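You operate a simulated robot arm through the tools that you are given. There is no shell and no other tool. Be economical: measure what you need, move in short steps, check, and stop when the job is done.

You are at the controls of a simulated robot arm. One attempt, no reset.

JOB
Shelve the mineral and salt bags in their bays and book both in.
Fine: their sliders from 1 up to 2; the third bag stays on the table.

The check looks at the end state, three seconds after you hand in, the way a careful person would. Anything else that was tipped, shoved, dropped, spilled or broken makes it a failure.

ROBOT AND FRAMES
A 7-joint arm with a two-finger parallel gripper on a trunk, on a base that drives. Base frame: it is fixed to the floor where the robot stands at the start and does not move with it; the origin is under the middle of the robot, x ahead of it, y to its left, z up. Units: cm, rad, N and s.
With the tool pointing down near the work surface it reaches from about 40 to 90 cm from the robot's upright axis, wherever it stands. Its first joint turns from -0.297 to 2.199 rad. Payload 1.57 kg.
The TCP is the grasp point between the finger pads, 3 cm short of the fingertips. In the tool frame z runs along the fingers and y along their closing line. Largest opening 8 cm; finger width 1.7, thickness 1.2; the body of the gripper, 4 by 8.2 cm, starts 8 cm behind the TCP.
Orientation is that of the tool frame in the base frame, as [roll, pitch, yaw] about the fixed x, y, z axes, in that order (R = Rz(yaw) Ry(pitch) Rx(roll)). With the fingers straight down and closing along the base's y, the tool's x points along the base's -x, its y along +y and its z along -z.

CONTROLS
- The arm moves only by the tool nudge_tool. Its argument "rows" is a list of rows, each a list of 6 numbers: the shift along the tool's x, y, z in units of 250 mm (1.0 is 250 mm), then the turn, a rotation vector about the tool's x, y, z in units of 120 degrees (1.0 is 120 degrees). In form: [[x, y, z, rx, ry, rz], ...]. A call has 1 to 8 rows; each row is the pose to reach, as a shift and turn from the pose commanded when the call began, along the tool's axes at that moment. "grip" is the finger opening in cm, from 0 to 8, set as the call begins (left out, the last holds). A call with a number of a shift or a turn outside -1 to 1 is refused whole. A row lasts 0.2 s, in which the tool goes at most 5 cm and 0.15 rad; a call with a longer step from one row to the next is refused whole, and so is a gripper value outside its range. Where a pose cannot be reached the arm comes as near as it can. A force on the tool above 40 N (or 10 N above the force at the start of the call, whichever is more), or a blocked arm, ends the call early, and 0.2 s more pass. The fingers move at their own pace (about 4.5 cm/s each) and stop on an object; they squeeze with about 32 N. The grip force told is the motor's: it shows also when the fingers shut on nothing. Time passes only in rows, and 0.2 s behind the last, so rows that repeat a pose let the fingers close. The reply holds the time, the measured pose of the TCP, the force on the tool along the base axes, the opening and the grip force, in the units named above and with some noise, with the torque about the TCP (base axes, N m) and any sound that the robot's microphone picked up.
- Cameras (640 x 400 px; columns grow to the right, rows downward): "scene" is now at [-1.02, -16.9, 145.41]; the picture's right is [0.65, -0.76, 0.00], its down [-0.14, -0.12, -0.98] and it looks along [0.74, 0.64, -0.19] (base axes); focal length 214 px, centre (320, 200). "wrist" rides on the gripper at [7.2, -0.7, -12.2] in the tool frame; the picture's right is [0.09, 1.00, 0.00], its down [-0.84, 0.08, -0.54] and it looks along [-0.54, 0.05, 0.84] (tool axes); focal length 238 px, centre (320, 200). There is no depth. A picture from a camera that has moved, and an enlarged one, comes with that camera's place and axes in the base frame and with its lens.
- grab_frame(camera): a new picture of that camera. The clock stands still meanwhile.
- lift_body(by): slides the trunk up (or, below 0, down) by that many cm; the arm and the scene camera ride with it, the base frame stays. It gives what a move gives, with no picture.
- roll_base(legs): drives the robot by 1 to 6 legs, each [ahead, left, turn to the left] in cm, cm and rad, along the robot's own axes; the way and the turn of a leg run together, so that a leg with both is an arc; at most 150 cm and 3.142 rad a leg. The arm and the cameras ride along, it lands a little off, and it stops where it bumps. It gives what a move gives.
- turn_head(pan, tilt): turns the head with the scene camera to pan (to the left, within 1.902 rad either way) and tilt (down, from -0.506 to 1.204), counted from straight ahead of the robot. It gives what a move gives.
- zoom(camera, box): a new picture of the part [left, top, right, bottom] of that camera's present view, enlarged. The clock stands still meanwhile.
- close_job(): hands the job in; it is judged then, once.

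Go step by step. Nothing tells you exact positions but the pictures and the camera data: compare them with the known pose of the tool, close in by small moves and look again before you grip or let go. The budget is 120 turns and 78 pictures, counting those below and the enlarged ones. Unless the task says otherwise, let go and move clear before handing in.

The tools are called as a command line: name --pt "numbers of a row" for each row, then --argument value for the rest, lists and objects as JSON in quotes. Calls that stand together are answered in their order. nudge_tool: Moves the arm, as the interface text tells. Its arguments: {"type":"object","properties":{"rows":{"type":"array","items":{"type":"array","items":{"type":"number"}}},"grip":{"type":"number"}},"required":["rows"]} The other tools are called the same way: lift_body (by) slides the trunk up or down; roll_base (legs) drives the base; turn_head (pan, tilt) turns the head that bears the scene camera; grab_frame (camera) takes a picture; zoom (camera, box) takes an enlarged picture of a part of a camera's view; close_job () hands the job in.

At the start:

```text
time: 0.0
tcp_pos: [15.61, 31.9, 155.15]
tcp_rot: [3.141, -0.001, -3.141]
force: [-0.8, 0.2, 0.1]
torque: [0.01, 0.0, -0.02]
width: 8.01
grip_force: 0.0
trunk travel left (down, up): [-79.0, 0.0]
robot x, y, heading: [0.37, -0.08, -0.002]
head pan, tilt: [0.712, 0.187]
```

scene: 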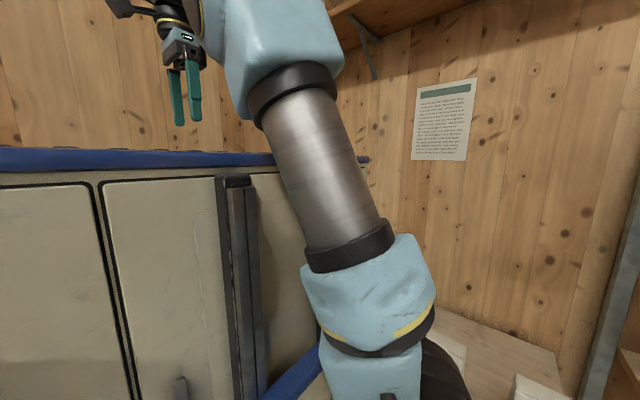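
wrist: 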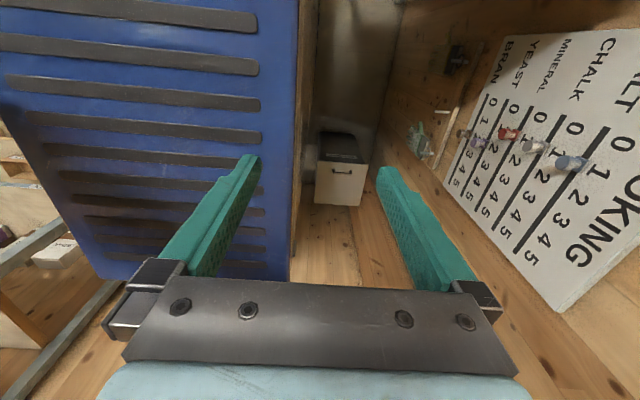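

I see a blue-topped cabinet ahead, a notice on the wall, and a booking board with sliders in the wrist view. I'll look around with the head first.

zoom --camera "scene" --box '[400, 70, 490, 170]'

zoom --camera "wrist" --box '[400, 0, 640, 320]'

turn_head --pan -0.3 --tilt 0.5

```text
4.00 times, centred on (445, 120) of scene
camera zoom: at [-1.02, -16.9, 145.41], right [0.65, -0.76, 0.0], down [-0.14, -0.12, -0.98], along [0.74, 0.64, -0.19], focal length 858 px, centre (-180, 520)
```

zoom: 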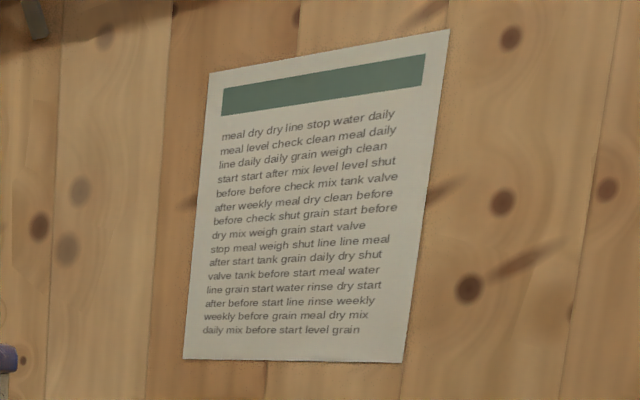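

```text
1.25 times, centred on (520, 160) of wrist
camera zoom: at [8.44, 31.04, 167.49], right [-0.09, 1.0, 0.0], down [0.84, 0.08, 0.54], along [0.54, 0.05, -0.84], focal length 298 px, centre (70, 250)
```

zoom: 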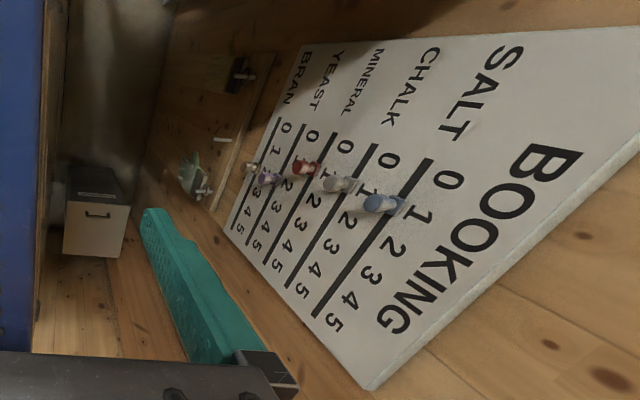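

```text
time: 1.3
tcp_pos: [15.6, 31.87, 155.18]
tcp_rot: [3.14, 0.0, -3.141]
force: [0.1, 0.5, 0.1]
torque: [-0.02, 0.0, -0.02]
width: 8.02
grip_force: 0.0
trunk travel left (down, up): [-79.0, 0.0]
robot x, y, heading: [-0.13, 0.17, -0.002]
head pan, tilt: [-0.3, 0.499]
```

grab_frame --camera "scene"

turn_head --pan 1.7 --tilt 0.4

grab_frame --camera "scene"

turn_head --pan -1.5 --tilt 0.4

grab_frame --camera "scene"

```text
73 pictures are left
camera scene: at [0.63, -25.67, 142.51], right [-0.29, -0.96, 0.0], down [-0.46, 0.14, -0.88], along [0.84, -0.26, -0.48], focal length 214 px, centre (320, 200)
```

scene: 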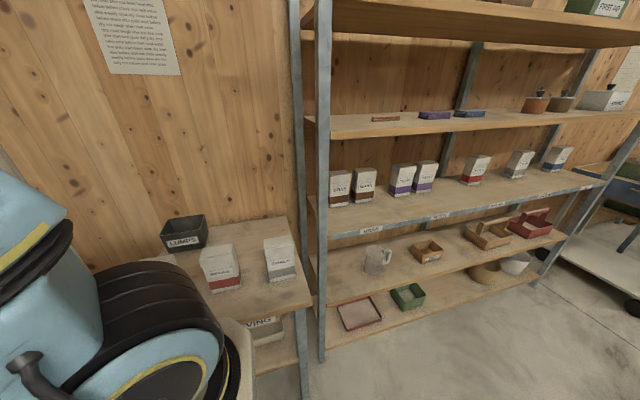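

```text
time: 3.2
tcp_pos: [15.61, 31.91, 155.19]
tcp_rot: [3.14, 0.003, 3.141]
force: [1.1, 0.9, -1.2]
torque: [0.02, -0.01, 0.02]
width: 8.01
grip_force: 0.0
trunk travel left (down, up): [-79.0, 0.0]
robot x, y, heading: [-0.38, -0.28, 0.001]
head pan, tilt: [1.7, 0.4]
```

```text
72 pictures are left
camera scene: at [-9.25, -13.8, 143.42], right [0.99, 0.13, 0.0], down [0.05, -0.39, -0.92], along [-0.12, 0.91, -0.39], focal length 214 px, centre (320, 200)
```

scene: 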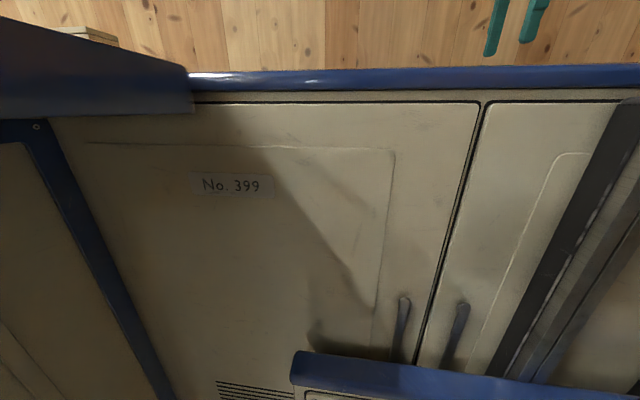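

```text
time: 5.9
tcp_pos: [15.64, 31.75, 155.1]
tcp_rot: [3.14, -0.001, 3.141]
force: [0.0, 0.2, 0.0]
torque: [0.01, 0.01, -0.01]
width: 7.99
grip_force: 0.1
trunk travel left (down, up): [-79.0, 0.0]
robot x, y, heading: [0.39, 0.06, -0.007]
head pan, tilt: [-1.499, 0.4]
```

```text
71 pictures are left
camera scene: at [-7.39, -32.22, 143.43], right [-1.0, -0.07, 0.0], down [-0.03, 0.39, -0.92], along [0.07, -0.92, -0.39], focal length 214 px, centre (320, 200)
```

scene: 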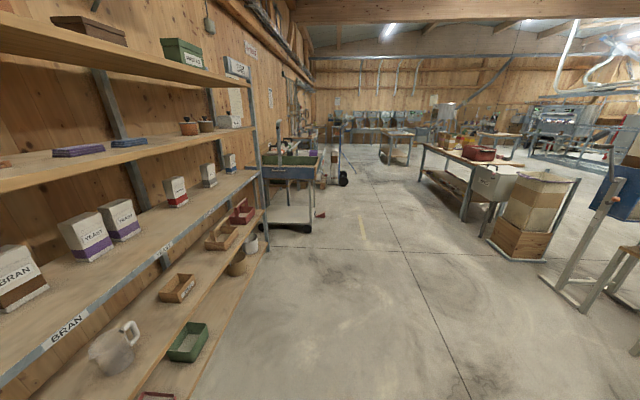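

turn_head --pan 0.0 --tilt 0.75

grab_frame --camera "scene"

turn_head --pan -0.7 --tilt 0.4

grab_frame --camera "scene"

zoom --camera "scene" --box '[200, 80, 520, 280]'

```text
time: 7.5
tcp_pos: [15.71, 31.95, 155.21]
tcp_rot: [3.14, 0.0, 3.141]
force: [-0.1, 0.2, 0.3]
torque: [0.0, 0.0, -0.02]
width: 8.0
grip_force: 0.0
trunk travel left (down, up): [-79.0, 0.0]
robot x, y, heading: [0.06, 0.15, 0.003]
head pan, tilt: [0.0, 0.75]
```

```text
70 pictures are left
camera scene: at [0.23, -22.99, 140.32], right [0.0, -1.0, 0.0], down [-0.68, 0.0, -0.73], along [0.73, 0.0, -0.68], focal length 214 px, centre (320, 200)
```

scene: 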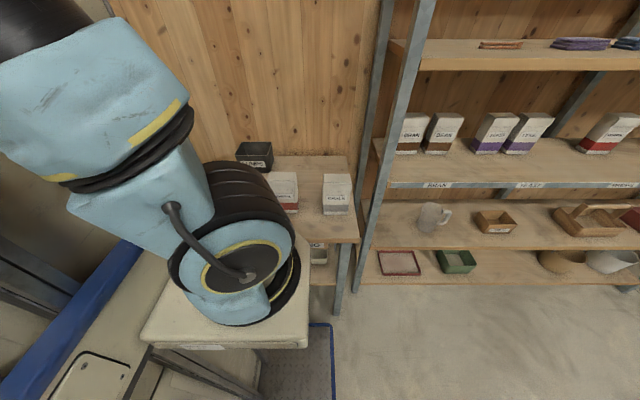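

```text
time: 8.6
tcp_pos: [15.58, 31.8, 155.13]
tcp_rot: [3.14, 0.001, 3.141]
force: [0.0, -0.1, 0.5]
torque: [0.01, -0.01, 0.01]
width: 8.0
grip_force: 0.0
trunk travel left (down, up): [-79.0, 0.0]
robot x, y, heading: [-0.39, 0.01, 0.001]
head pan, tilt: [-0.7, 0.4]
```

```text
69 pictures are left
camera scene: at [-0.97, -28.95, 143.42], right [-0.64, -0.77, 0.0], down [-0.3, 0.25, -0.92], along [0.7, -0.59, -0.39], focal length 214 px, centre (320, 200)
```

scene: 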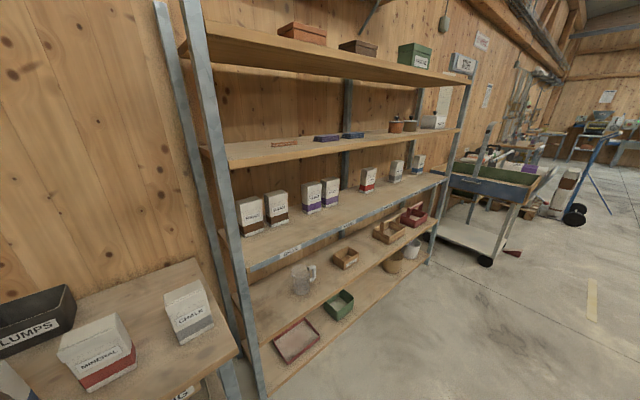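

```text
2.00 times, centred on (360, 180) of scene
camera zoom: at [-0.97, -28.95, 143.42], right [-0.64, -0.77, 0.0], down [-0.3, 0.25, -0.92], along [0.7, -0.59, -0.39], focal length 429 px, centre (240, 240)
```

zoom: 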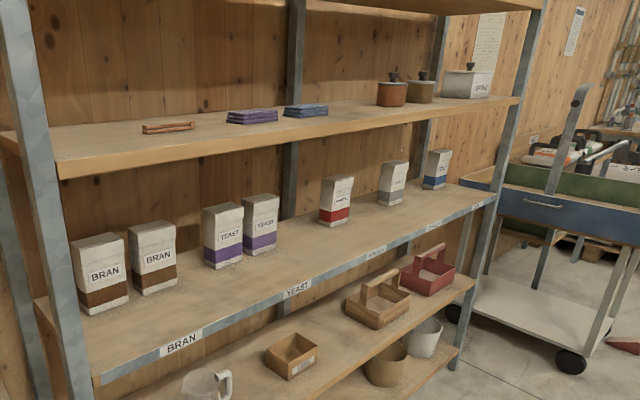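

turn_head --pan -0.1 --tilt 1.2

grab_frame --camera "scene"

turn_head --pan -1.9 --tilt 1.0

grab_frame --camera "scene"

turn_head --pan 1.0 --tilt 0.9

grab_frame --camera "scene"

```text
time: 9.7
tcp_pos: [15.53, 31.78, 155.14]
tcp_rot: [3.139, 0.0, 3.14]
force: [0.2, 0.0, 0.1]
torque: [-0.03, 0.02, 0.03]
width: 8.03
grip_force: 0.0
trunk travel left (down, up): [-79.0, 0.0]
robot x, y, heading: [-0.29, -0.05, -0.003]
head pan, tilt: [-0.099, 1.201]
```

```text
67 pictures are left
camera scene: at [-2.49, -23.54, 137.15], right [-0.1, -0.99, 0.0], down [-0.93, 0.09, -0.36], along [0.36, -0.04, -0.93], focal length 214 px, centre (320, 200)
```

scene: 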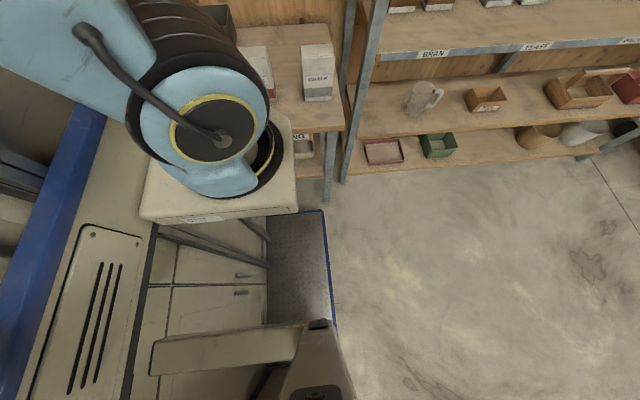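

```text
time: 11.5
tcp_pos: [15.59, 31.9, 155.19]
tcp_rot: [3.141, 0.0, -3.14]
force: [-0.7, 0.3, -0.4]
torque: [0.02, 0.03, 0.03]
width: 8.0
grip_force: 0.0
trunk travel left (down, up): [-79.0, 0.0]
robot x, y, heading: [-0.1, -0.03, -0.0]
head pan, tilt: [-1.901, 1.0]
```

```text
66 pictures are left
camera scene: at [-10.31, -29.58, 138.4], right [-0.95, 0.32, 0.0], down [0.27, 0.8, -0.54], along [-0.17, -0.51, -0.84], focal length 214 px, centre (320, 200)
```

scene: 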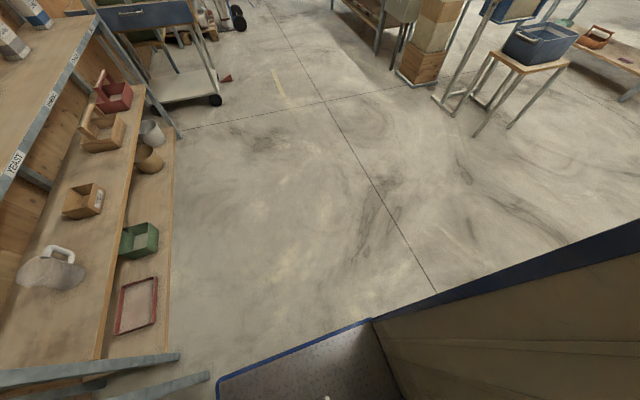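

```text
time: 14.1
tcp_pos: [15.57, 31.81, 155.16]
tcp_rot: [3.139, 0.001, 3.141]
force: [0.0, 0.0, 0.2]
torque: [0.03, 0.04, 0.04]
width: 8.0
grip_force: 0.0
trunk travel left (down, up): [-79.0, 0.0]
robot x, y, heading: [-0.21, 0.0, -0.003]
head pan, tilt: [1.0, 0.901]
```

```text
65 pictures are left
camera scene: at [-3.98, -16.63, 139.12], right [0.84, -0.54, 0.0], down [-0.42, -0.66, -0.62], along [0.34, 0.52, -0.78], focal length 214 px, centre (320, 200)
```

scene: 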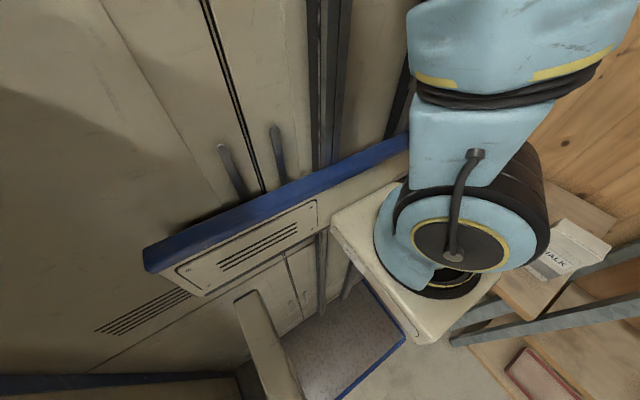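

The mineral, chalk and salt bags stand on a table ahead (top about z 74, front edge x≈48); the shelf with the BRAN…SALT bays runs to the right at x≈62, bay board z≈91. I'll bring the arm over the table to look with the wrist camera.

nudge_tool --pt "-0.14 -0.088 0.04 0 0 0" --pt "-0.28 -0.176 0.08 0 0 0" --pt "-0.42 -0.264 0.12 0 0 0" --pt "-0.56 -0.352 0.16 0 0 0" --pt "-0.7 -0.44 0.2 0 0 0" --pt "-0.84 -0.528 0.24 0 0 0" --pt "-0.98 -0.616 0.28 0 0 0"

grab_frame --camera "wrist"

turn_head --pan 0.1 --tilt 0.6

grab_frame --camera "scene"

```text
time: 15.6
tcp_pos: [37.33, 18.06, 149.0]
tcp_rot: [3.138, -0.003, -3.133]
force: [-9.0, 1.1, 24.9]
torque: [-1.0, 0.11, -0.3]
width: 7.83
grip_force: 0.0
trunk travel left (down, up): [-79.0, 0.0]
robot x, y, heading: [0.13, 0.17, 0.002]
head pan, tilt: [1.0, 0.901]
stopped in row 7: the force on the tool passed its limit at 62 N (the readings are from after the stop); the commanded pose is now the measured one
```

```text
64 pictures are left
camera wrist: at [30.19, 17.1, 161.37], right [-0.1, 0.99, 0.01], down [0.84, 0.08, 0.54], along [0.54, 0.06, -0.84], focal length 238 px, centre (320, 200)
```

wrist: 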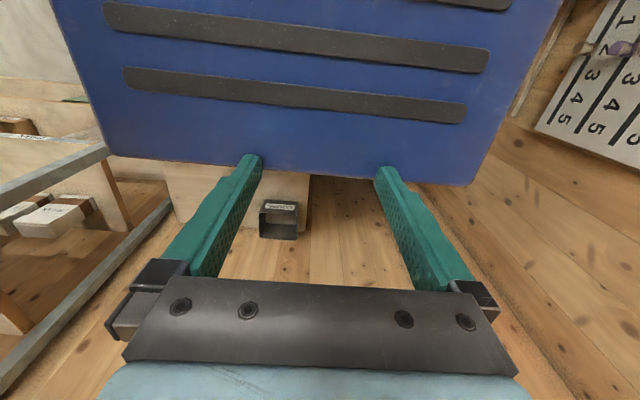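

```text
time: 16.8
tcp_pos: [37.25, 17.97, 149.03]
tcp_rot: [3.136, -0.005, -3.134]
force: [-14.7, 2.4, 53.3]
torque: [-2.16, 0.33, -0.25]
width: 7.73
grip_force: 0.0
trunk travel left (down, up): [-79.0, 0.0]
robot x, y, heading: [0.03, -0.13, -0.004]
head pan, tilt: [0.099, 0.6]
```

```text
63 pictures are left
camera scene: at [0.54, -22.12, 141.62], right [0.1, -0.99, 0.0], down [-0.56, -0.06, -0.83], along [0.82, 0.08, -0.56], focal length 214 px, centre (320, 200)
```

scene: 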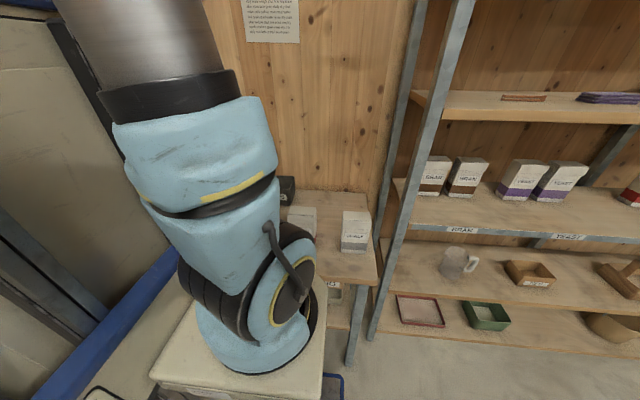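

The fingers touched the robot's own blue trunk cover. I'll lift off and continue forward higher up.

nudge_tool --pt "0 0 -0.1 0 0 0" --pt "0 0 -0.24 0 0 0" --pt "-0.18 0 -0.3 0 0 0" --pt "-0.36 0 -0.3 0 0 0" --pt "-0.54 0 -0.3 0 0 0" --pt "-0.72 0 -0.3 0 0 0"

grab_frame --camera "wrist"

```text
time: 18.2
tcp_pos: [54.42, 16.72, 153.43]
tcp_rot: [3.134, -0.004, -3.134]
force: [-0.7, 0.2, -0.2]
torque: [0.0, -0.04, -0.02]
width: 8.01
grip_force: 0.1
out of reach, approached as far as the arm can: row 4, 5, 6
trunk travel left (down, up): [-79.0, 0.0]
robot x, y, heading: [0.25, -0.24, -0.002]
head pan, tilt: [0.099, 0.6]
```

```text
62 pictures are left
camera wrist: at [47.25, 15.89, 165.79], right [-0.1, 0.99, 0.01], down [0.84, 0.08, 0.54], along [0.54, 0.06, -0.84], focal length 238 px, centre (320, 200)
```

wrist: 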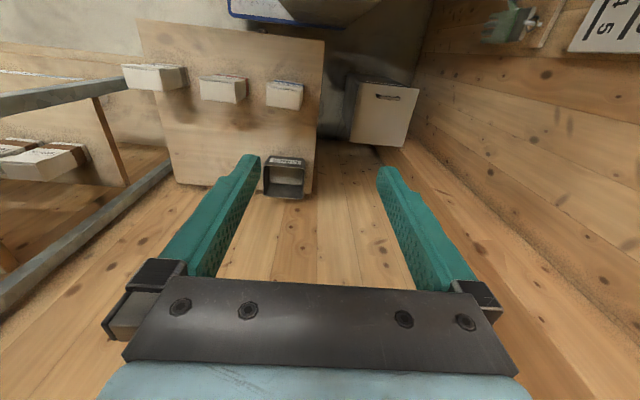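

From above I see chalk, mineral and salt in a row (spacing ~19 cm) with the LUMPS tub behind. I'll lower the trunk to inspect them closely and measure.

lift_body --by -38

grab_frame --camera "wrist"

turn_head --pan -0.1 --tilt 0.3

grab_frame --camera "scene"

```text
time: 21.9
tcp_pos: [54.58, 16.39, 115.35]
tcp_rot: [3.13, -0.008, -3.136]
force: [0.7, 0.0, -0.3]
torque: [0.0, -0.01, 0.02]
width: 8.0
grip_force: 0.1
trunk travel left (down, up): [-41.0, 38.0]
robot x, y, heading: [0.04, -0.2, -0.001]
head pan, tilt: [0.099, 0.6]
```

```text
61 pictures are left
camera wrist: at [47.46, 15.45, 127.75], right [-0.1, 1.0, 0.01], down [0.84, 0.08, 0.54], along [0.53, 0.06, -0.84], focal length 238 px, centre (320, 200)
```

wrist: 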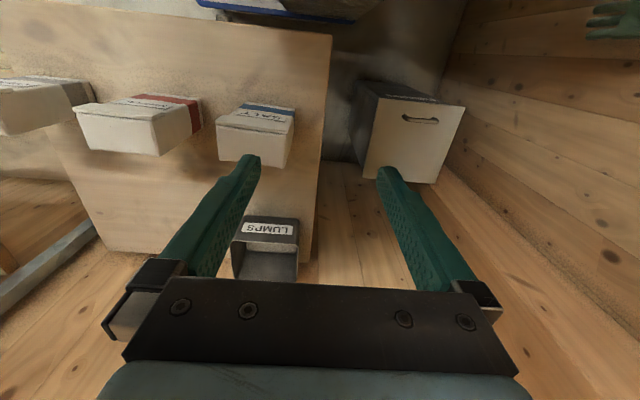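

```text
time: 22.7
tcp_pos: [54.6, 16.31, 115.4]
tcp_rot: [3.134, -0.008, -3.136]
force: [0.0, 0.9, -1.0]
torque: [-0.01, -0.02, 0.01]
width: 8.02
grip_force: 0.1
trunk travel left (down, up): [-41.0, 38.0]
robot x, y, heading: [0.18, -0.19, -0.001]
head pan, tilt: [-0.099, 0.3]
```

```text
60 pictures are left
camera scene: at [1.35, -24.24, 106.22], right [-0.1, -1.0, 0.0], down [-0.3, 0.03, -0.95], along [0.95, -0.09, -0.3], focal length 214 px, centre (320, 200)
```

scene: 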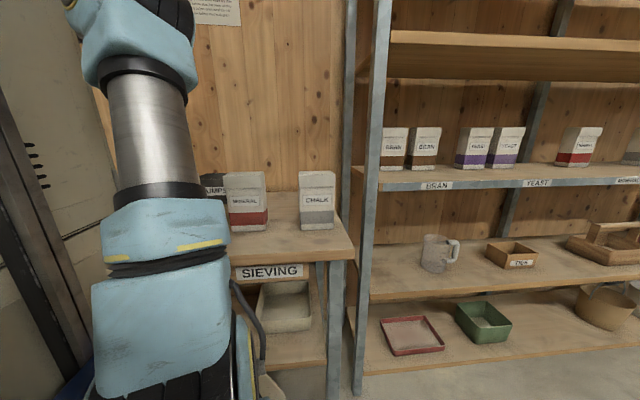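

Bags measure roughly 10.4 wide × 5.4 deep × 16 tall (table z≈78, tops ≈94); salt centre about (61,7), mineral about (60,-12). I'll grip across the thin depth with the tool coming in low from the left (+y), taking salt first. Now I turn the tool by +90° yaw.

nudge_tool --pt "0 0.1 -0.05 0 0 -0.07" --pt "0 0.2 -0.1 0 0 -0.14" --pt "0 0.3 -0.1 0 0 -0.21" --pt "0 0.4 -0.1 0 0 -0.28" --pt "0 0.5 -0.1 0 0 -0.35" --pt "0 0.6 -0.1 0 0 -0.42" --pt "0 0.6 -0.1 0 0 -0.49" --pt "0 0.6 -0.1 0 0 -0.56"

nudge_tool --pt "0 0 0 0 0 -0.07" --pt "0 0 0 0 0 -0.14" --pt "0 0 0 0 0 -0.19"

```text
time: 24.5
tcp_pos: [51.52, 24.18, 111.83]
tcp_rot: [3.131, 0.007, -1.98]
force: [0.6, -0.5, 0.5]
torque: [0.0, -0.02, -0.02]
width: 8.0
grip_force: 0.1
out of reach, approached as far as the arm can: row 1, 2, 3, 4, 5, 6, 7, 8
trunk travel left (down, up): [-41.0, 38.0]
robot x, y, heading: [-0.16, -0.35, 0.001]
head pan, tilt: [-0.099, 0.3]
```

```text
time: 25.3
tcp_pos: [51.64, 24.33, 111.71]
tcp_rot: [3.133, 0.007, -1.563]
force: [0.1, -0.4, 0.0]
torque: [-0.02, 0.0, 0.02]
width: 8.01
grip_force: 0.1
trunk travel left (down, up): [-41.0, 38.0]
robot x, y, heading: [0.24, 0.14, -0.001]
head pan, tilt: [-0.099, 0.3]
```

nudge_tool --pt "0 0 0.05 0 0.067 0" --pt "0 0 0.1 0 0.134 0" --pt "0 0 0.15 0 0.201 0" --pt "0 0 0.2 0 0.268 0" --pt "0 -0.1 0.25 0 0.335 0" --pt "0 -0.2 0.3 0 0.402 0" --pt "0 -0.3 0.35 0 0.469 0" --pt "0 -0.37 0.4 0 0.535 0"

grab_frame --camera "wrist"

grab_frame --camera "scene"

```text
time: 26.7
tcp_pos: [54.2, 8.5, 95.98]
tcp_rot: [-3.107, -0.796, -1.636]
force: [-1.5, -5.0, 33.7]
torque: [0.17, -1.74, -0.45]
width: 7.98
grip_force: 0.0
out of reach, approached as far as the arm can: row 1, 2, 3, 4, 5, 6, 7
trunk travel left (down, up): [-41.0, 38.0]
robot x, y, heading: [-0.15, -0.11, 0.004]
head pan, tilt: [-0.099, 0.3]
stopped in row 7: the force on the tool passed its limit at 74 N (the readings are from after the stop); the commanded pose is now the measured one
```

```text
59 pictures are left
camera wrist: at [54.69, 12.03, 109.83], right [-1.0, -0.03, 0.04], down [-0.03, 0.97, -0.22], along [-0.04, -0.22, -0.97], focal length 238 px, centre (320, 200)
```

wrist: 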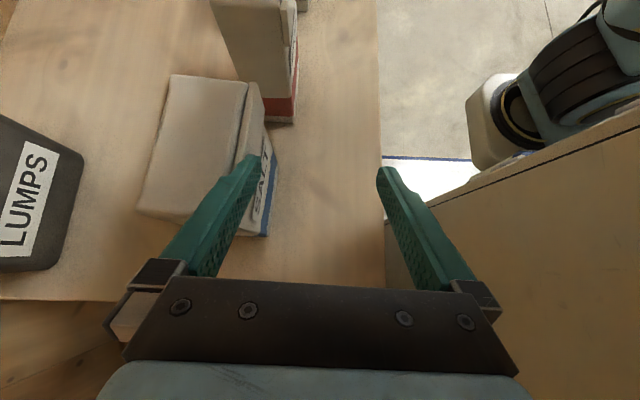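

```text
58 pictures are left
camera scene: at [1.56, -24.47, 106.03], right [-0.1, -1.0, -0.01], down [-0.3, 0.04, -0.95], along [0.95, -0.09, -0.3], focal length 214 px, centre (320, 200)
```

scene: 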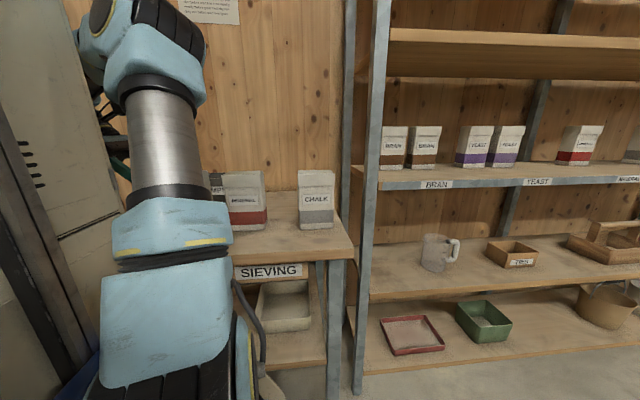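

The tool drifted into the salt bag at the reach limit and a finger presses its top. I'll lift straight up right away and look.

nudge_tool --pt "0.09 0 -0.085 0 0 0" --pt "0.172 0 -0.167 0 0 0" --pt "0.15 0 -0.28 0 0 0"

grab_frame --camera "wrist"

```text
time: 27.0
tcp_pos: [54.53, 7.95, 96.21]
tcp_rot: [-3.117, -0.8, -1.64]
force: [-2.4, -4.7, 10.8]
torque: [-0.09, -0.45, -0.36]
width: 7.84
grip_force: 0.0
out of reach, approached as far as the arm can: row 1
trunk travel left (down, up): [-41.0, 38.0]
robot x, y, heading: [0.06, 0.11, 0.0]
head pan, tilt: [-0.099, 0.3]
stopped in row 1: the force on the tool passed its limit at 76 N (the readings are from after the stop); the commanded pose is now the measured one
```

```text
57 pictures are left
camera wrist: at [55.18, 11.51, 109.88], right [-1.0, -0.01, 0.05], down [-0.02, 0.97, -0.22], along [-0.04, -0.22, -0.97], focal length 238 px, centre (320, 200)
```

wrist: 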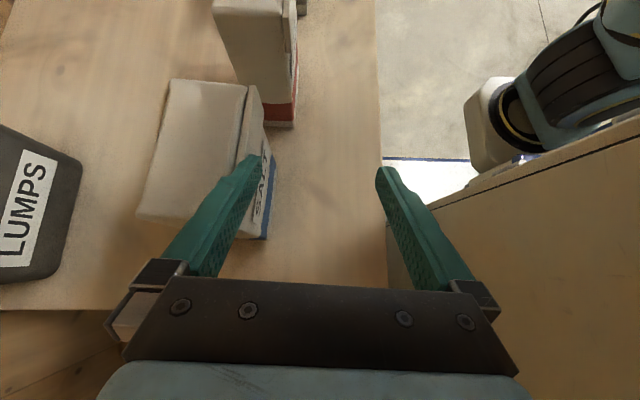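

Arm is at its reach limit; I'll use the trunk to lift off.

lift_body --by 12

grab_frame --camera "wrist"

```text
time: 28.5
tcp_pos: [54.64, 8.34, 108.13]
tcp_rot: [-3.124, -0.798, -1.626]
force: [-0.2, -0.7, 0.7]
torque: [0.03, 0.02, -0.02]
width: 8.0
grip_force: 0.1
trunk travel left (down, up): [-53.0, 26.0]
robot x, y, heading: [-0.25, 0.03, -0.001]
head pan, tilt: [-0.099, 0.3]
```

```text
56 pictures are left
camera wrist: at [55.33, 11.98, 121.93], right [-1.0, -0.02, 0.05], down [-0.03, 0.97, -0.22], along [-0.05, -0.22, -0.97], focal length 238 px, centre (320, 200)
```

wrist: 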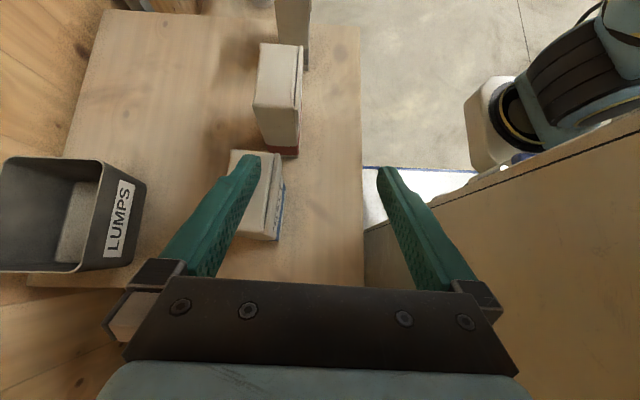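

Tool is clear of the bag. I'll raise the trunk fully (so the arm works lower relative to its mount, where reach is better) and check how the arm is folded.

lift_body --by 26

turn_head --pan 0.6 --tilt -0.2

grab_frame --camera "scene"

grab_frame --camera "wrist"

```text
time: 31.2
tcp_pos: [53.94, 8.94, 134.41]
tcp_rot: [-3.11, -0.8, -1.63]
force: [0.0, 0.7, 0.0]
torque: [-0.03, 0.02, -0.01]
width: 8.02
grip_force: 0.0
trunk travel left (down, up): [-79.0, 0.0]
robot x, y, heading: [0.07, -0.36, -0.002]
head pan, tilt: [-0.099, 0.3]
```

```text
time: 32.2
tcp_pos: [53.88, 9.01, 134.5]
tcp_rot: [-3.11, -0.799, -1.628]
force: [-0.6, 0.2, -0.3]
torque: [0.04, 0.0, 0.01]
width: 7.97
grip_force: 0.1
trunk travel left (down, up): [-79.0, 0.0]
robot x, y, heading: [0.24, -0.16, -0.002]
head pan, tilt: [0.6, -0.201]
```

```text
55 pictures are left
camera scene: at [-1.19, -18.27, 148.86], right [0.56, -0.83, 0.0], down [0.16, 0.11, -0.98], along [0.81, 0.55, 0.2], focal length 214 px, centre (320, 200)
```

scene: 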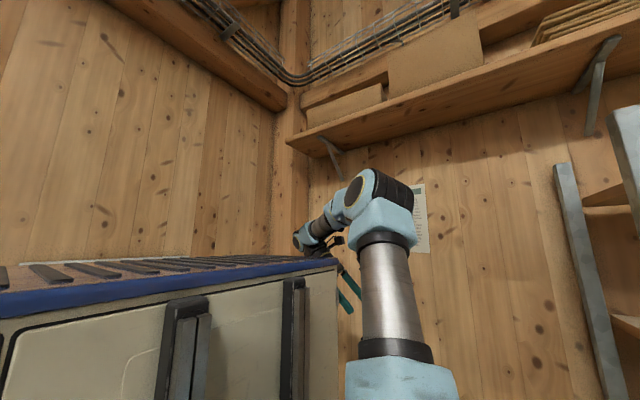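

```text
54 pictures are left
camera wrist: at [54.45, 12.47, 148.35], right [-1.0, -0.03, 0.04], down [-0.04, 0.97, -0.22], along [-0.04, -0.23, -0.97], focal length 238 px, centre (320, 200)
```

wrist: 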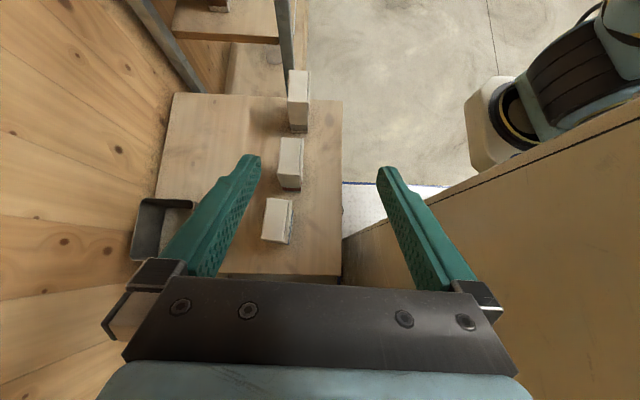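

Bags all stand; salt turned only a few degrees. With the trunk up I move the tool left and down beside the table's left side to test reach there.

nudge_tool --pt "-0.14 0 -0.01 0 0 0" --pt "-0.28 -0.05 -0.02 0 0 0" --pt "-0.42 -0.1 -0.03 0 0 0" --pt "-0.56 -0.16 -0.04 0 0 0" --pt "-0.7 -0.22 -0.05 0 0 0" --pt "-0.848 -0.28 -0.068 0 0 0"

```text
time: 33.6
tcp_pos: [59.05, 15.39, 119.45]
tcp_rot: [-3.108, -0.793, -1.63]
force: [-0.1, 0.2, -0.1]
torque: [0.0, 0.03, 0.01]
width: 8.0
grip_force: 0.0
out of reach, approached as far as the arm can: row 1, 2, 3, 4, 5, 6
trunk travel left (down, up): [-79.0, 0.0]
robot x, y, heading: [0.14, -0.34, 0.002]
head pan, tilt: [0.6, -0.201]
```

The arm's reach to the wrist seems about 62 cm from its shoulder; I need the base further left for this side approach. I'll drive left 16 cm.

roll_base --legs '[[0, 16, 0]]'

nudge_tool --pt "0 0 0 0 0.06 0" --pt "0 0 0 0 0.12 0" --pt "0 0 0 0 0.165 0"

grab_frame --camera "wrist"

```text
time: 34.8
tcp_pos: [59.2, 22.91, 119.38]
tcp_rot: [-3.107, -0.795, -1.608]
force: [0.3, -0.4, -0.3]
torque: [-0.01, 0.01, 0.01]
width: 7.98
grip_force: 0.0
trunk travel left (down, up): [-79.0, 0.0]
robot x, y, heading: [0.52, 6.16, 0.022]
head pan, tilt: [0.6, -0.201]
stopped in leg 1: the robot was blocked; the commanded pose is now the measured one
```

```text
time: 35.6
tcp_pos: [57.83, 13.21, 116.8]
tcp_rot: [-3.083, -1.124, -1.635]
force: [-0.6, 0.0, -0.3]
torque: [0.01, 0.01, -0.02]
width: 8.01
grip_force: 0.1
out of reach, approached as far as the arm can: row 1, 2, 3
trunk travel left (down, up): [-79.0, 0.0]
robot x, y, heading: [0.33, 6.25, 0.023]
head pan, tilt: [0.6, -0.201]
```

```text
53 pictures are left
camera wrist: at [58.28, 20.89, 128.7], right [-1.0, -0.03, 0.06], down [-0.06, 0.85, -0.52], along [-0.03, -0.53, -0.85], focal length 238 px, centre (320, 200)
```

wrist: 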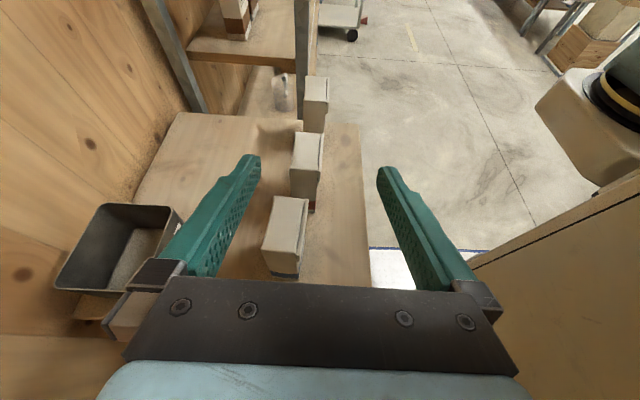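

The base was blocked after 6 cm on the left, so I ease off it, straighten the heading, and go 4 cm ahead for reach; then lower the trunk part way with the tool staying above the bag tops.

roll_base --legs '[[0, -1, -0.022], [4, 0, 0]]'

turn_head --pan 0.35 --tilt 0.5

grab_frame --camera "scene"

```text
time: 36.8
tcp_pos: [61.99, 10.94, 116.89]
tcp_rot: [-3.083, -1.123, -1.655]
force: [0.8, 1.2, -0.6]
torque: [0.01, 0.02, 0.01]
width: 8.0
grip_force: 0.0
trunk travel left (down, up): [-79.0, 0.0]
robot x, y, heading: [4.19, 5.25, -0.004]
head pan, tilt: [0.6, -0.201]
```

```text
time: 37.9
tcp_pos: [62.12, 10.84, 116.8]
tcp_rot: [-3.083, -1.123, -1.656]
force: [-0.6, -0.3, 0.1]
torque: [-0.04, 0.0, -0.01]
width: 7.96
grip_force: 0.2
trunk travel left (down, up): [-79.0, 0.0]
robot x, y, heading: [4.7, 5.52, 0.003]
head pan, tilt: [0.351, 0.499]
```

```text
52 pictures are left
camera scene: at [4.91, -14.46, 142.52], right [0.34, -0.94, 0.0], down [-0.45, -0.16, -0.88], along [0.83, 0.3, -0.48], focal length 214 px, centre (320, 200)
```

scene: 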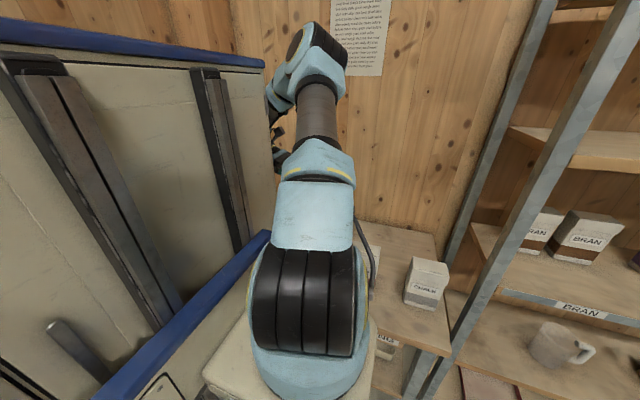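

grab_frame --camera "wrist"

```text
51 pictures are left
camera wrist: at [62.65, 18.67, 128.71], right [-1.0, -0.01, 0.06], down [-0.04, 0.85, -0.52], along [-0.05, -0.52, -0.85], focal length 238 px, centre (320, 200)
```

wrist: 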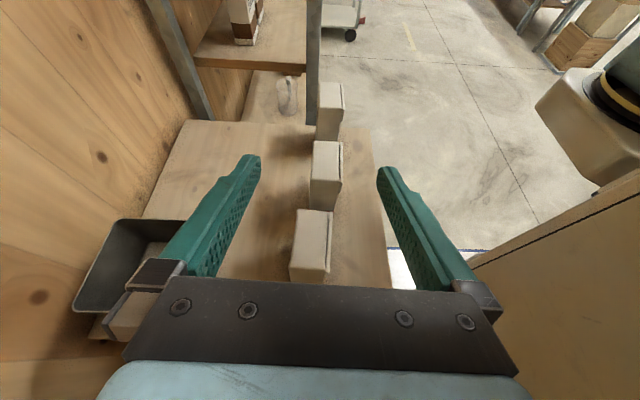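

Salt now at about (61.8, 4.4), yawed ~4° which matches the tool's yaw. I shift 5 cm right, then lower by trunk so the open fingers straddle it, checking before closing.

nudge_tool --pt "0.043 0 0.09 0 0 0" --pt "0.086 0 0.18 0 0 0" --pt "0.086 0 0.18 0 0 0"

lift_body --by -16

grab_frame --camera "wrist"

```text
time: 38.7
tcp_pos: [61.75, 5.91, 116.74]
tcp_rot: [-3.08, -1.121, -1.657]
force: [0.6, -0.3, 0.7]
torque: [-0.01, -0.04, 0.0]
width: 7.99
grip_force: 0.1
trunk travel left (down, up): [-79.0, 0.0]
robot x, y, heading: [4.14, 5.73, -0.007]
head pan, tilt: [0.351, 0.499]
```

```text
time: 40.5
tcp_pos: [61.86, 5.98, 100.72]
tcp_rot: [-3.081, -1.122, -1.655]
force: [-1.0, 0.4, 0.2]
torque: [-0.01, 0.0, 0.0]
width: 8.0
grip_force: 0.1
trunk travel left (down, up): [-63.0, 16.0]
robot x, y, heading: [4.22, 5.79, -0.002]
head pan, tilt: [0.351, 0.499]
```

```text
50 pictures are left
camera wrist: at [62.49, 13.68, 112.73], right [-1.0, -0.01, 0.06], down [-0.04, 0.85, -0.52], along [-0.05, -0.52, -0.85], focal length 238 px, centre (320, 200)
```

wrist: 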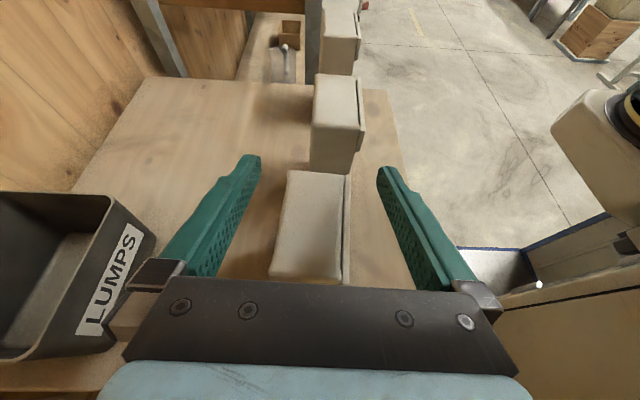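

lift_body --by -11.5

grab_frame --camera "wrist"

```text
time: 42.0
tcp_pos: [61.83, 5.94, 89.37]
tcp_rot: [-3.082, -1.123, -1.657]
force: [-0.3, -0.2, -0.7]
torque: [0.0, -0.01, 0.0]
width: 8.0
grip_force: 0.2
trunk travel left (down, up): [-51.5, 27.5]
robot x, y, heading: [4.25, 5.3, -0.004]
head pan, tilt: [0.351, 0.499]
```

```text
49 pictures are left
camera wrist: at [62.49, 13.68, 101.23], right [-1.0, -0.01, 0.06], down [-0.04, 0.85, -0.52], along [-0.05, -0.52, -0.85], focal length 238 px, centre (320, 200)
```

wrist: 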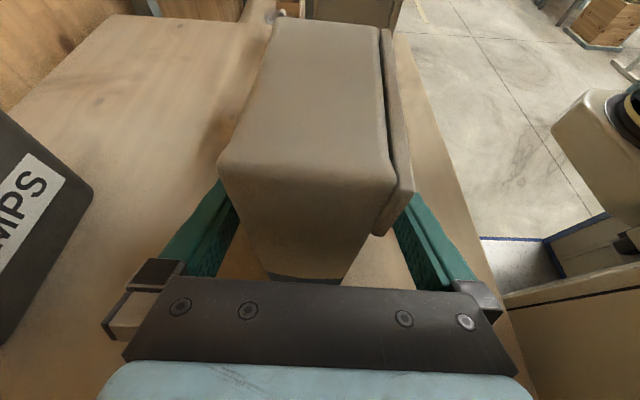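

lift_body --by -2

nudge_tool --pt "0 0 0 0 0 0" --pt "0 0 0 0 0 0" --pt "0 0 0 0 0 0" --pt "0 0 0 0 0 0" --grip 3

```text
time: 42.7
tcp_pos: [61.88, 6.05, 87.3]
tcp_rot: [-3.082, -1.121, -1.657]
force: [0.2, 0.0, -0.7]
torque: [0.03, -0.02, -0.03]
width: 7.97
grip_force: 0.0
trunk travel left (down, up): [-49.5, 29.5]
robot x, y, heading: [4.61, 5.52, -0.001]
head pan, tilt: [0.351, 0.499]
```

```text
time: 43.7
tcp_pos: [61.82, 5.87, 87.32]
tcp_rot: [-3.082, -1.121, -1.655]
force: [2.2, 1.7, 2.3]
torque: [0.15, 0.09, 0.05]
width: 5.54
grip_force: 32.3
trunk travel left (down, up): [-49.5, 29.5]
robot x, y, heading: [4.2, 5.56, -0.002]
head pan, tilt: [0.351, 0.499]
```

Gripped at 5.5 cm. Lift a bit and check.

lift_body --by 12

grab_frame --camera "wrist"

```text
time: 45.2
tcp_pos: [61.86, 5.97, 99.24]
tcp_rot: [-3.084, -1.122, -1.658]
force: [0.1, -0.4, -6.9]
torque: [0.04, -0.01, -0.03]
width: 5.48
grip_force: 32.2
trunk travel left (down, up): [-61.5, 17.5]
robot x, y, heading: [4.28, 5.34, -0.004]
head pan, tilt: [0.351, 0.499]
```

```text
48 pictures are left
camera wrist: at [62.51, 13.67, 111.2], right [-1.0, -0.01, 0.06], down [-0.04, 0.85, -0.52], along [-0.05, -0.52, -0.85], focal length 238 px, centre (320, 200)
```

wrist: 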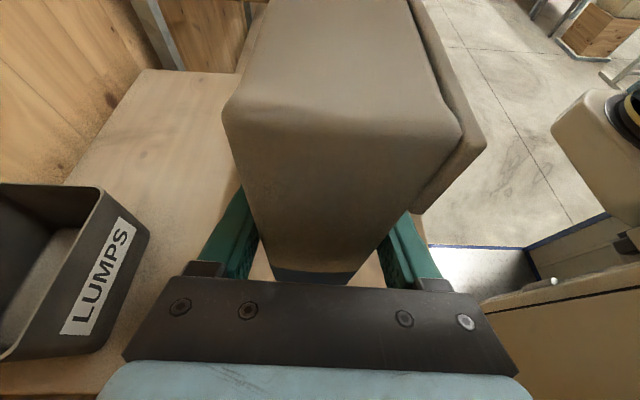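

Holding 0.7 kg. I back out from the table, raise slightly and drive along the shelf toward the SALT bay (about y≈-204).

roll_base --legs '[[-26, 0, 0]]'

lift_body --by 5.5

roll_base --legs '[[0, -100, 0], [0, -100, 0]]'

turn_head --pan 0.2 --tilt 0.3

grab_frame --camera "scene"

```text
time: 47.0
tcp_pos: [35.98, 6.01, 99.33]
tcp_rot: [-3.085, -1.122, -1.655]
force: [-0.4, -1.1, -7.5]
torque: [0.04, 0.01, 0.01]
width: 5.5
grip_force: 32.2
trunk travel left (down, up): [-61.5, 17.5]
robot x, y, heading: [-21.41, 5.51, -0.005]
head pan, tilt: [0.351, 0.499]
```

```text
time: 48.0
tcp_pos: [35.97, 6.03, 104.74]
tcp_rot: [-3.082, -1.122, -1.658]
force: [0.0, -0.5, -7.4]
torque: [0.06, 0.0, 0.0]
width: 5.48
grip_force: 32.3
trunk travel left (down, up): [-67.0, 12.0]
robot x, y, heading: [-21.8, 5.15, 0.0]
head pan, tilt: [0.351, 0.499]
```

```text
time: 58.0
tcp_pos: [33.98, -195.62, 104.74]
tcp_rot: [-3.084, -1.122, -1.67]
force: [1.5, -0.3, -8.3]
torque: [0.0, -0.04, 0.0]
width: 5.52
grip_force: 31.7
trunk travel left (down, up): [-67.0, 12.0]
robot x, y, heading: [-23.23, -195.19, -0.018]
head pan, tilt: [0.351, 0.499]
```

```text
time: 58.7
tcp_pos: [33.94, -195.6, 104.84]
tcp_rot: [-3.083, -1.122, -1.67]
force: [0.2, -0.3, -6.8]
torque: [0.04, 0.01, -0.02]
width: 5.5
grip_force: 31.8
trunk travel left (down, up): [-67.0, 12.0]
robot x, y, heading: [-23.47, -195.24, -0.018]
head pan, tilt: [0.201, 0.3]
```

```text
47 pictures are left
camera scene: at [-22.66, -216.35, 132.34], right [0.18, -0.98, 0.0], down [-0.29, -0.05, -0.95], along [0.94, 0.17, -0.3], focal length 214 px, centre (320, 200)
```

scene: 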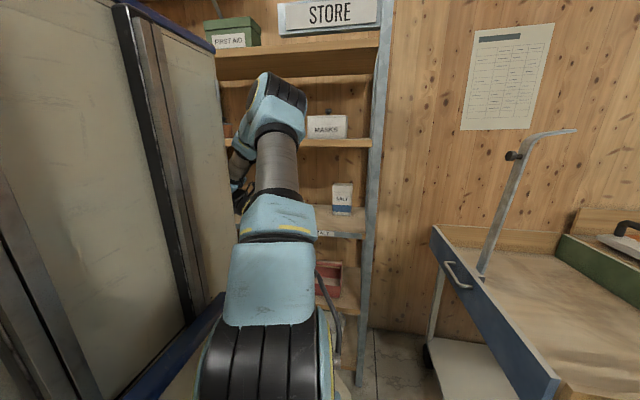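

Salt bay seen: existing salt bag at about (82,-208), front edge x≈62, upper board underside ≈127. To have the forearm level rather than sloping under the upper board, I raise the arm and lower the trunk by the same amount, and straighten the heading.

nudge_tool --pt "0.156 -0.004 -0.075 0 0 0" --pt "0.312 -0.008 -0.15 0 0 0" --pt "0.468 -0.013 -0.225 0 0 0" --pt "0.624 -0.017 -0.3 0 0 0" --pt "0.78 -0.022 -0.375 0 0 0" --pt "0.936 -0.026 -0.45 0 0 0"

lift_body --by -27

roll_base --legs '[[0, -1, 0.018]]'

turn_head --pan 0.3 --tilt 0.0

grab_frame --camera "scene"

grab_frame --camera "wrist"

```text
time: 60.1
tcp_pos: [34.02, -200.71, 127.61]
tcp_rot: [-3.087, -1.117, -1.662]
force: [0.3, -0.3, -6.8]
torque: [0.07, 0.01, 0.0]
width: 5.49
grip_force: 31.7
out of reach, approached as far as the arm can: row 4, 5, 6
trunk travel left (down, up): [-67.0, 12.0]
robot x, y, heading: [-23.52, -195.65, -0.022]
head pan, tilt: [0.201, 0.3]
```

```text
time: 62.9
tcp_pos: [33.88, -200.73, 100.59]
tcp_rot: [-3.083, -1.116, -1.668]
force: [0.4, -0.5, -8.5]
torque: [0.04, -0.01, -0.03]
width: 5.52
grip_force: 32.3
trunk travel left (down, up): [-40.0, 39.0]
robot x, y, heading: [-23.46, -195.3, -0.016]
head pan, tilt: [0.201, 0.3]
```

```text
time: 63.6
tcp_pos: [33.88, -200.68, 100.59]
tcp_rot: [-3.083, -1.116, -1.649]
force: [0.2, 0.6, -8.2]
torque: [0.04, -0.01, 0.01]
width: 5.5
grip_force: 32.0
trunk travel left (down, up): [-40.0, 39.0]
robot x, y, heading: [-23.09, -196.36, -0.002]
head pan, tilt: [0.201, 0.3]
```

```text
time: 64.4
tcp_pos: [33.83, -200.77, 100.54]
tcp_rot: [-3.086, -1.116, -1.649]
force: [-0.9, 0.3, -7.7]
torque: [0.03, 0.02, -0.03]
width: 5.47
grip_force: 31.5
trunk travel left (down, up): [-40.0, 39.0]
robot x, y, heading: [-23.5, -196.46, -0.003]
head pan, tilt: [0.3, 0.0]
```

```text
46 pictures are left
camera scene: at [-22.74, -216.8, 108.04], right [0.3, -0.96, 0.0], down [0.0, 0.0, -1.0], along [0.96, 0.3, 0.0], focal length 214 px, centre (320, 200)
```

scene: 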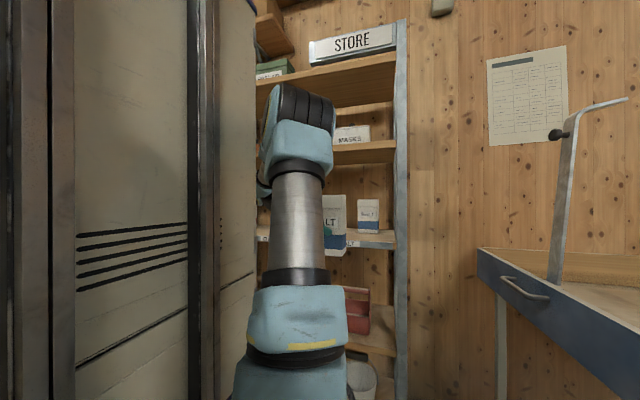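

```text
45 pictures are left
camera wrist: at [34.47, -193.11, 112.58], right [-1.0, -0.01, 0.06], down [-0.04, 0.86, -0.52], along [-0.04, -0.52, -0.85], focal length 238 px, centre (320, 200)
```

wrist: 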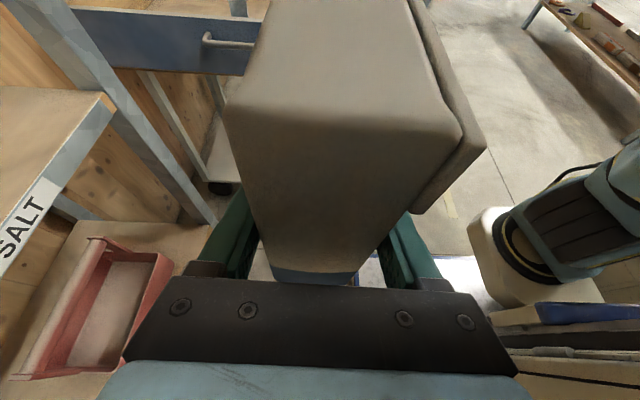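

zoom --camera "scene" --box '[300, 100, 428, 260]'

```text
2.50 times, centred on (364, 180) of scene
camera zoom: at [-22.74, -216.8, 108.04], right [0.3, -0.96, 0.0], down [0.0, 0.0, -1.0], along [0.96, 0.3, 0.0], focal length 536 px, centre (210, 250)
```

zoom: 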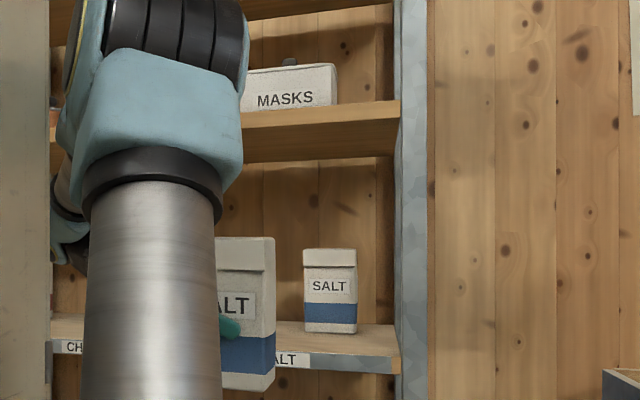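

Shelf top is at z≈93, board above at 127. I raise 4.5 cm, drive ahead in two steps and check.

lift_body --by 4.5

roll_base --legs '[[22, 0, 0]]'

grab_frame --camera "wrist"

grab_frame --camera "scene"

```text
time: 65.3
tcp_pos: [33.91, -200.65, 105.3]
tcp_rot: [-3.084, -1.115, -1.649]
force: [0.5, -0.2, -6.5]
torque: [0.07, 0.03, 0.02]
width: 5.48
grip_force: 31.9
trunk travel left (down, up): [-44.5, 34.5]
robot x, y, heading: [-23.09, -196.2, -0.001]
head pan, tilt: [0.3, 0.0]
```

```text
time: 67.0
tcp_pos: [56.14, -200.82, 105.08]
tcp_rot: [-3.085, -1.117, -1.649]
force: [-0.2, -0.3, -7.1]
torque: [0.06, 0.02, 0.01]
width: 5.5
grip_force: 31.9
trunk travel left (down, up): [-44.5, 34.5]
robot x, y, heading: [-0.93, -195.89, -0.0]
head pan, tilt: [0.3, 0.0]
```

```text
43 pictures are left
camera wrist: at [56.79, -193.09, 117.09], right [-1.0, -0.01, 0.06], down [-0.04, 0.86, -0.52], along [-0.04, -0.52, -0.85], focal length 238 px, centre (320, 200)
```

wrist: 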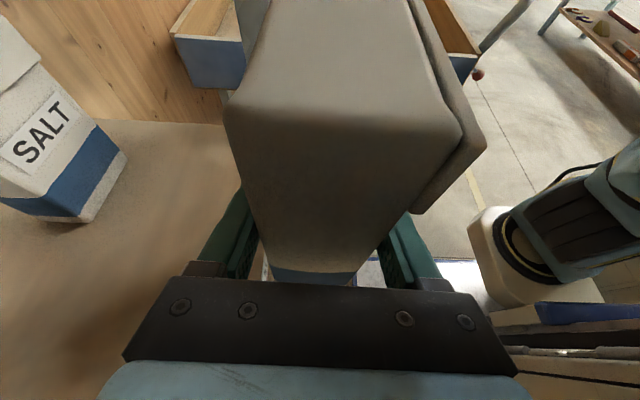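

```text
42 pictures are left
camera scene: at [-0.42, -216.76, 112.58], right [0.3, -0.96, 0.0], down [0.0, 0.0, -1.0], along [0.96, 0.3, 0.0], focal length 214 px, centre (320, 200)
```

scene: 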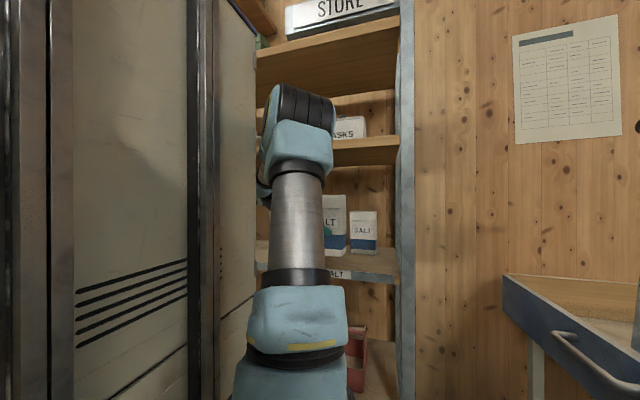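

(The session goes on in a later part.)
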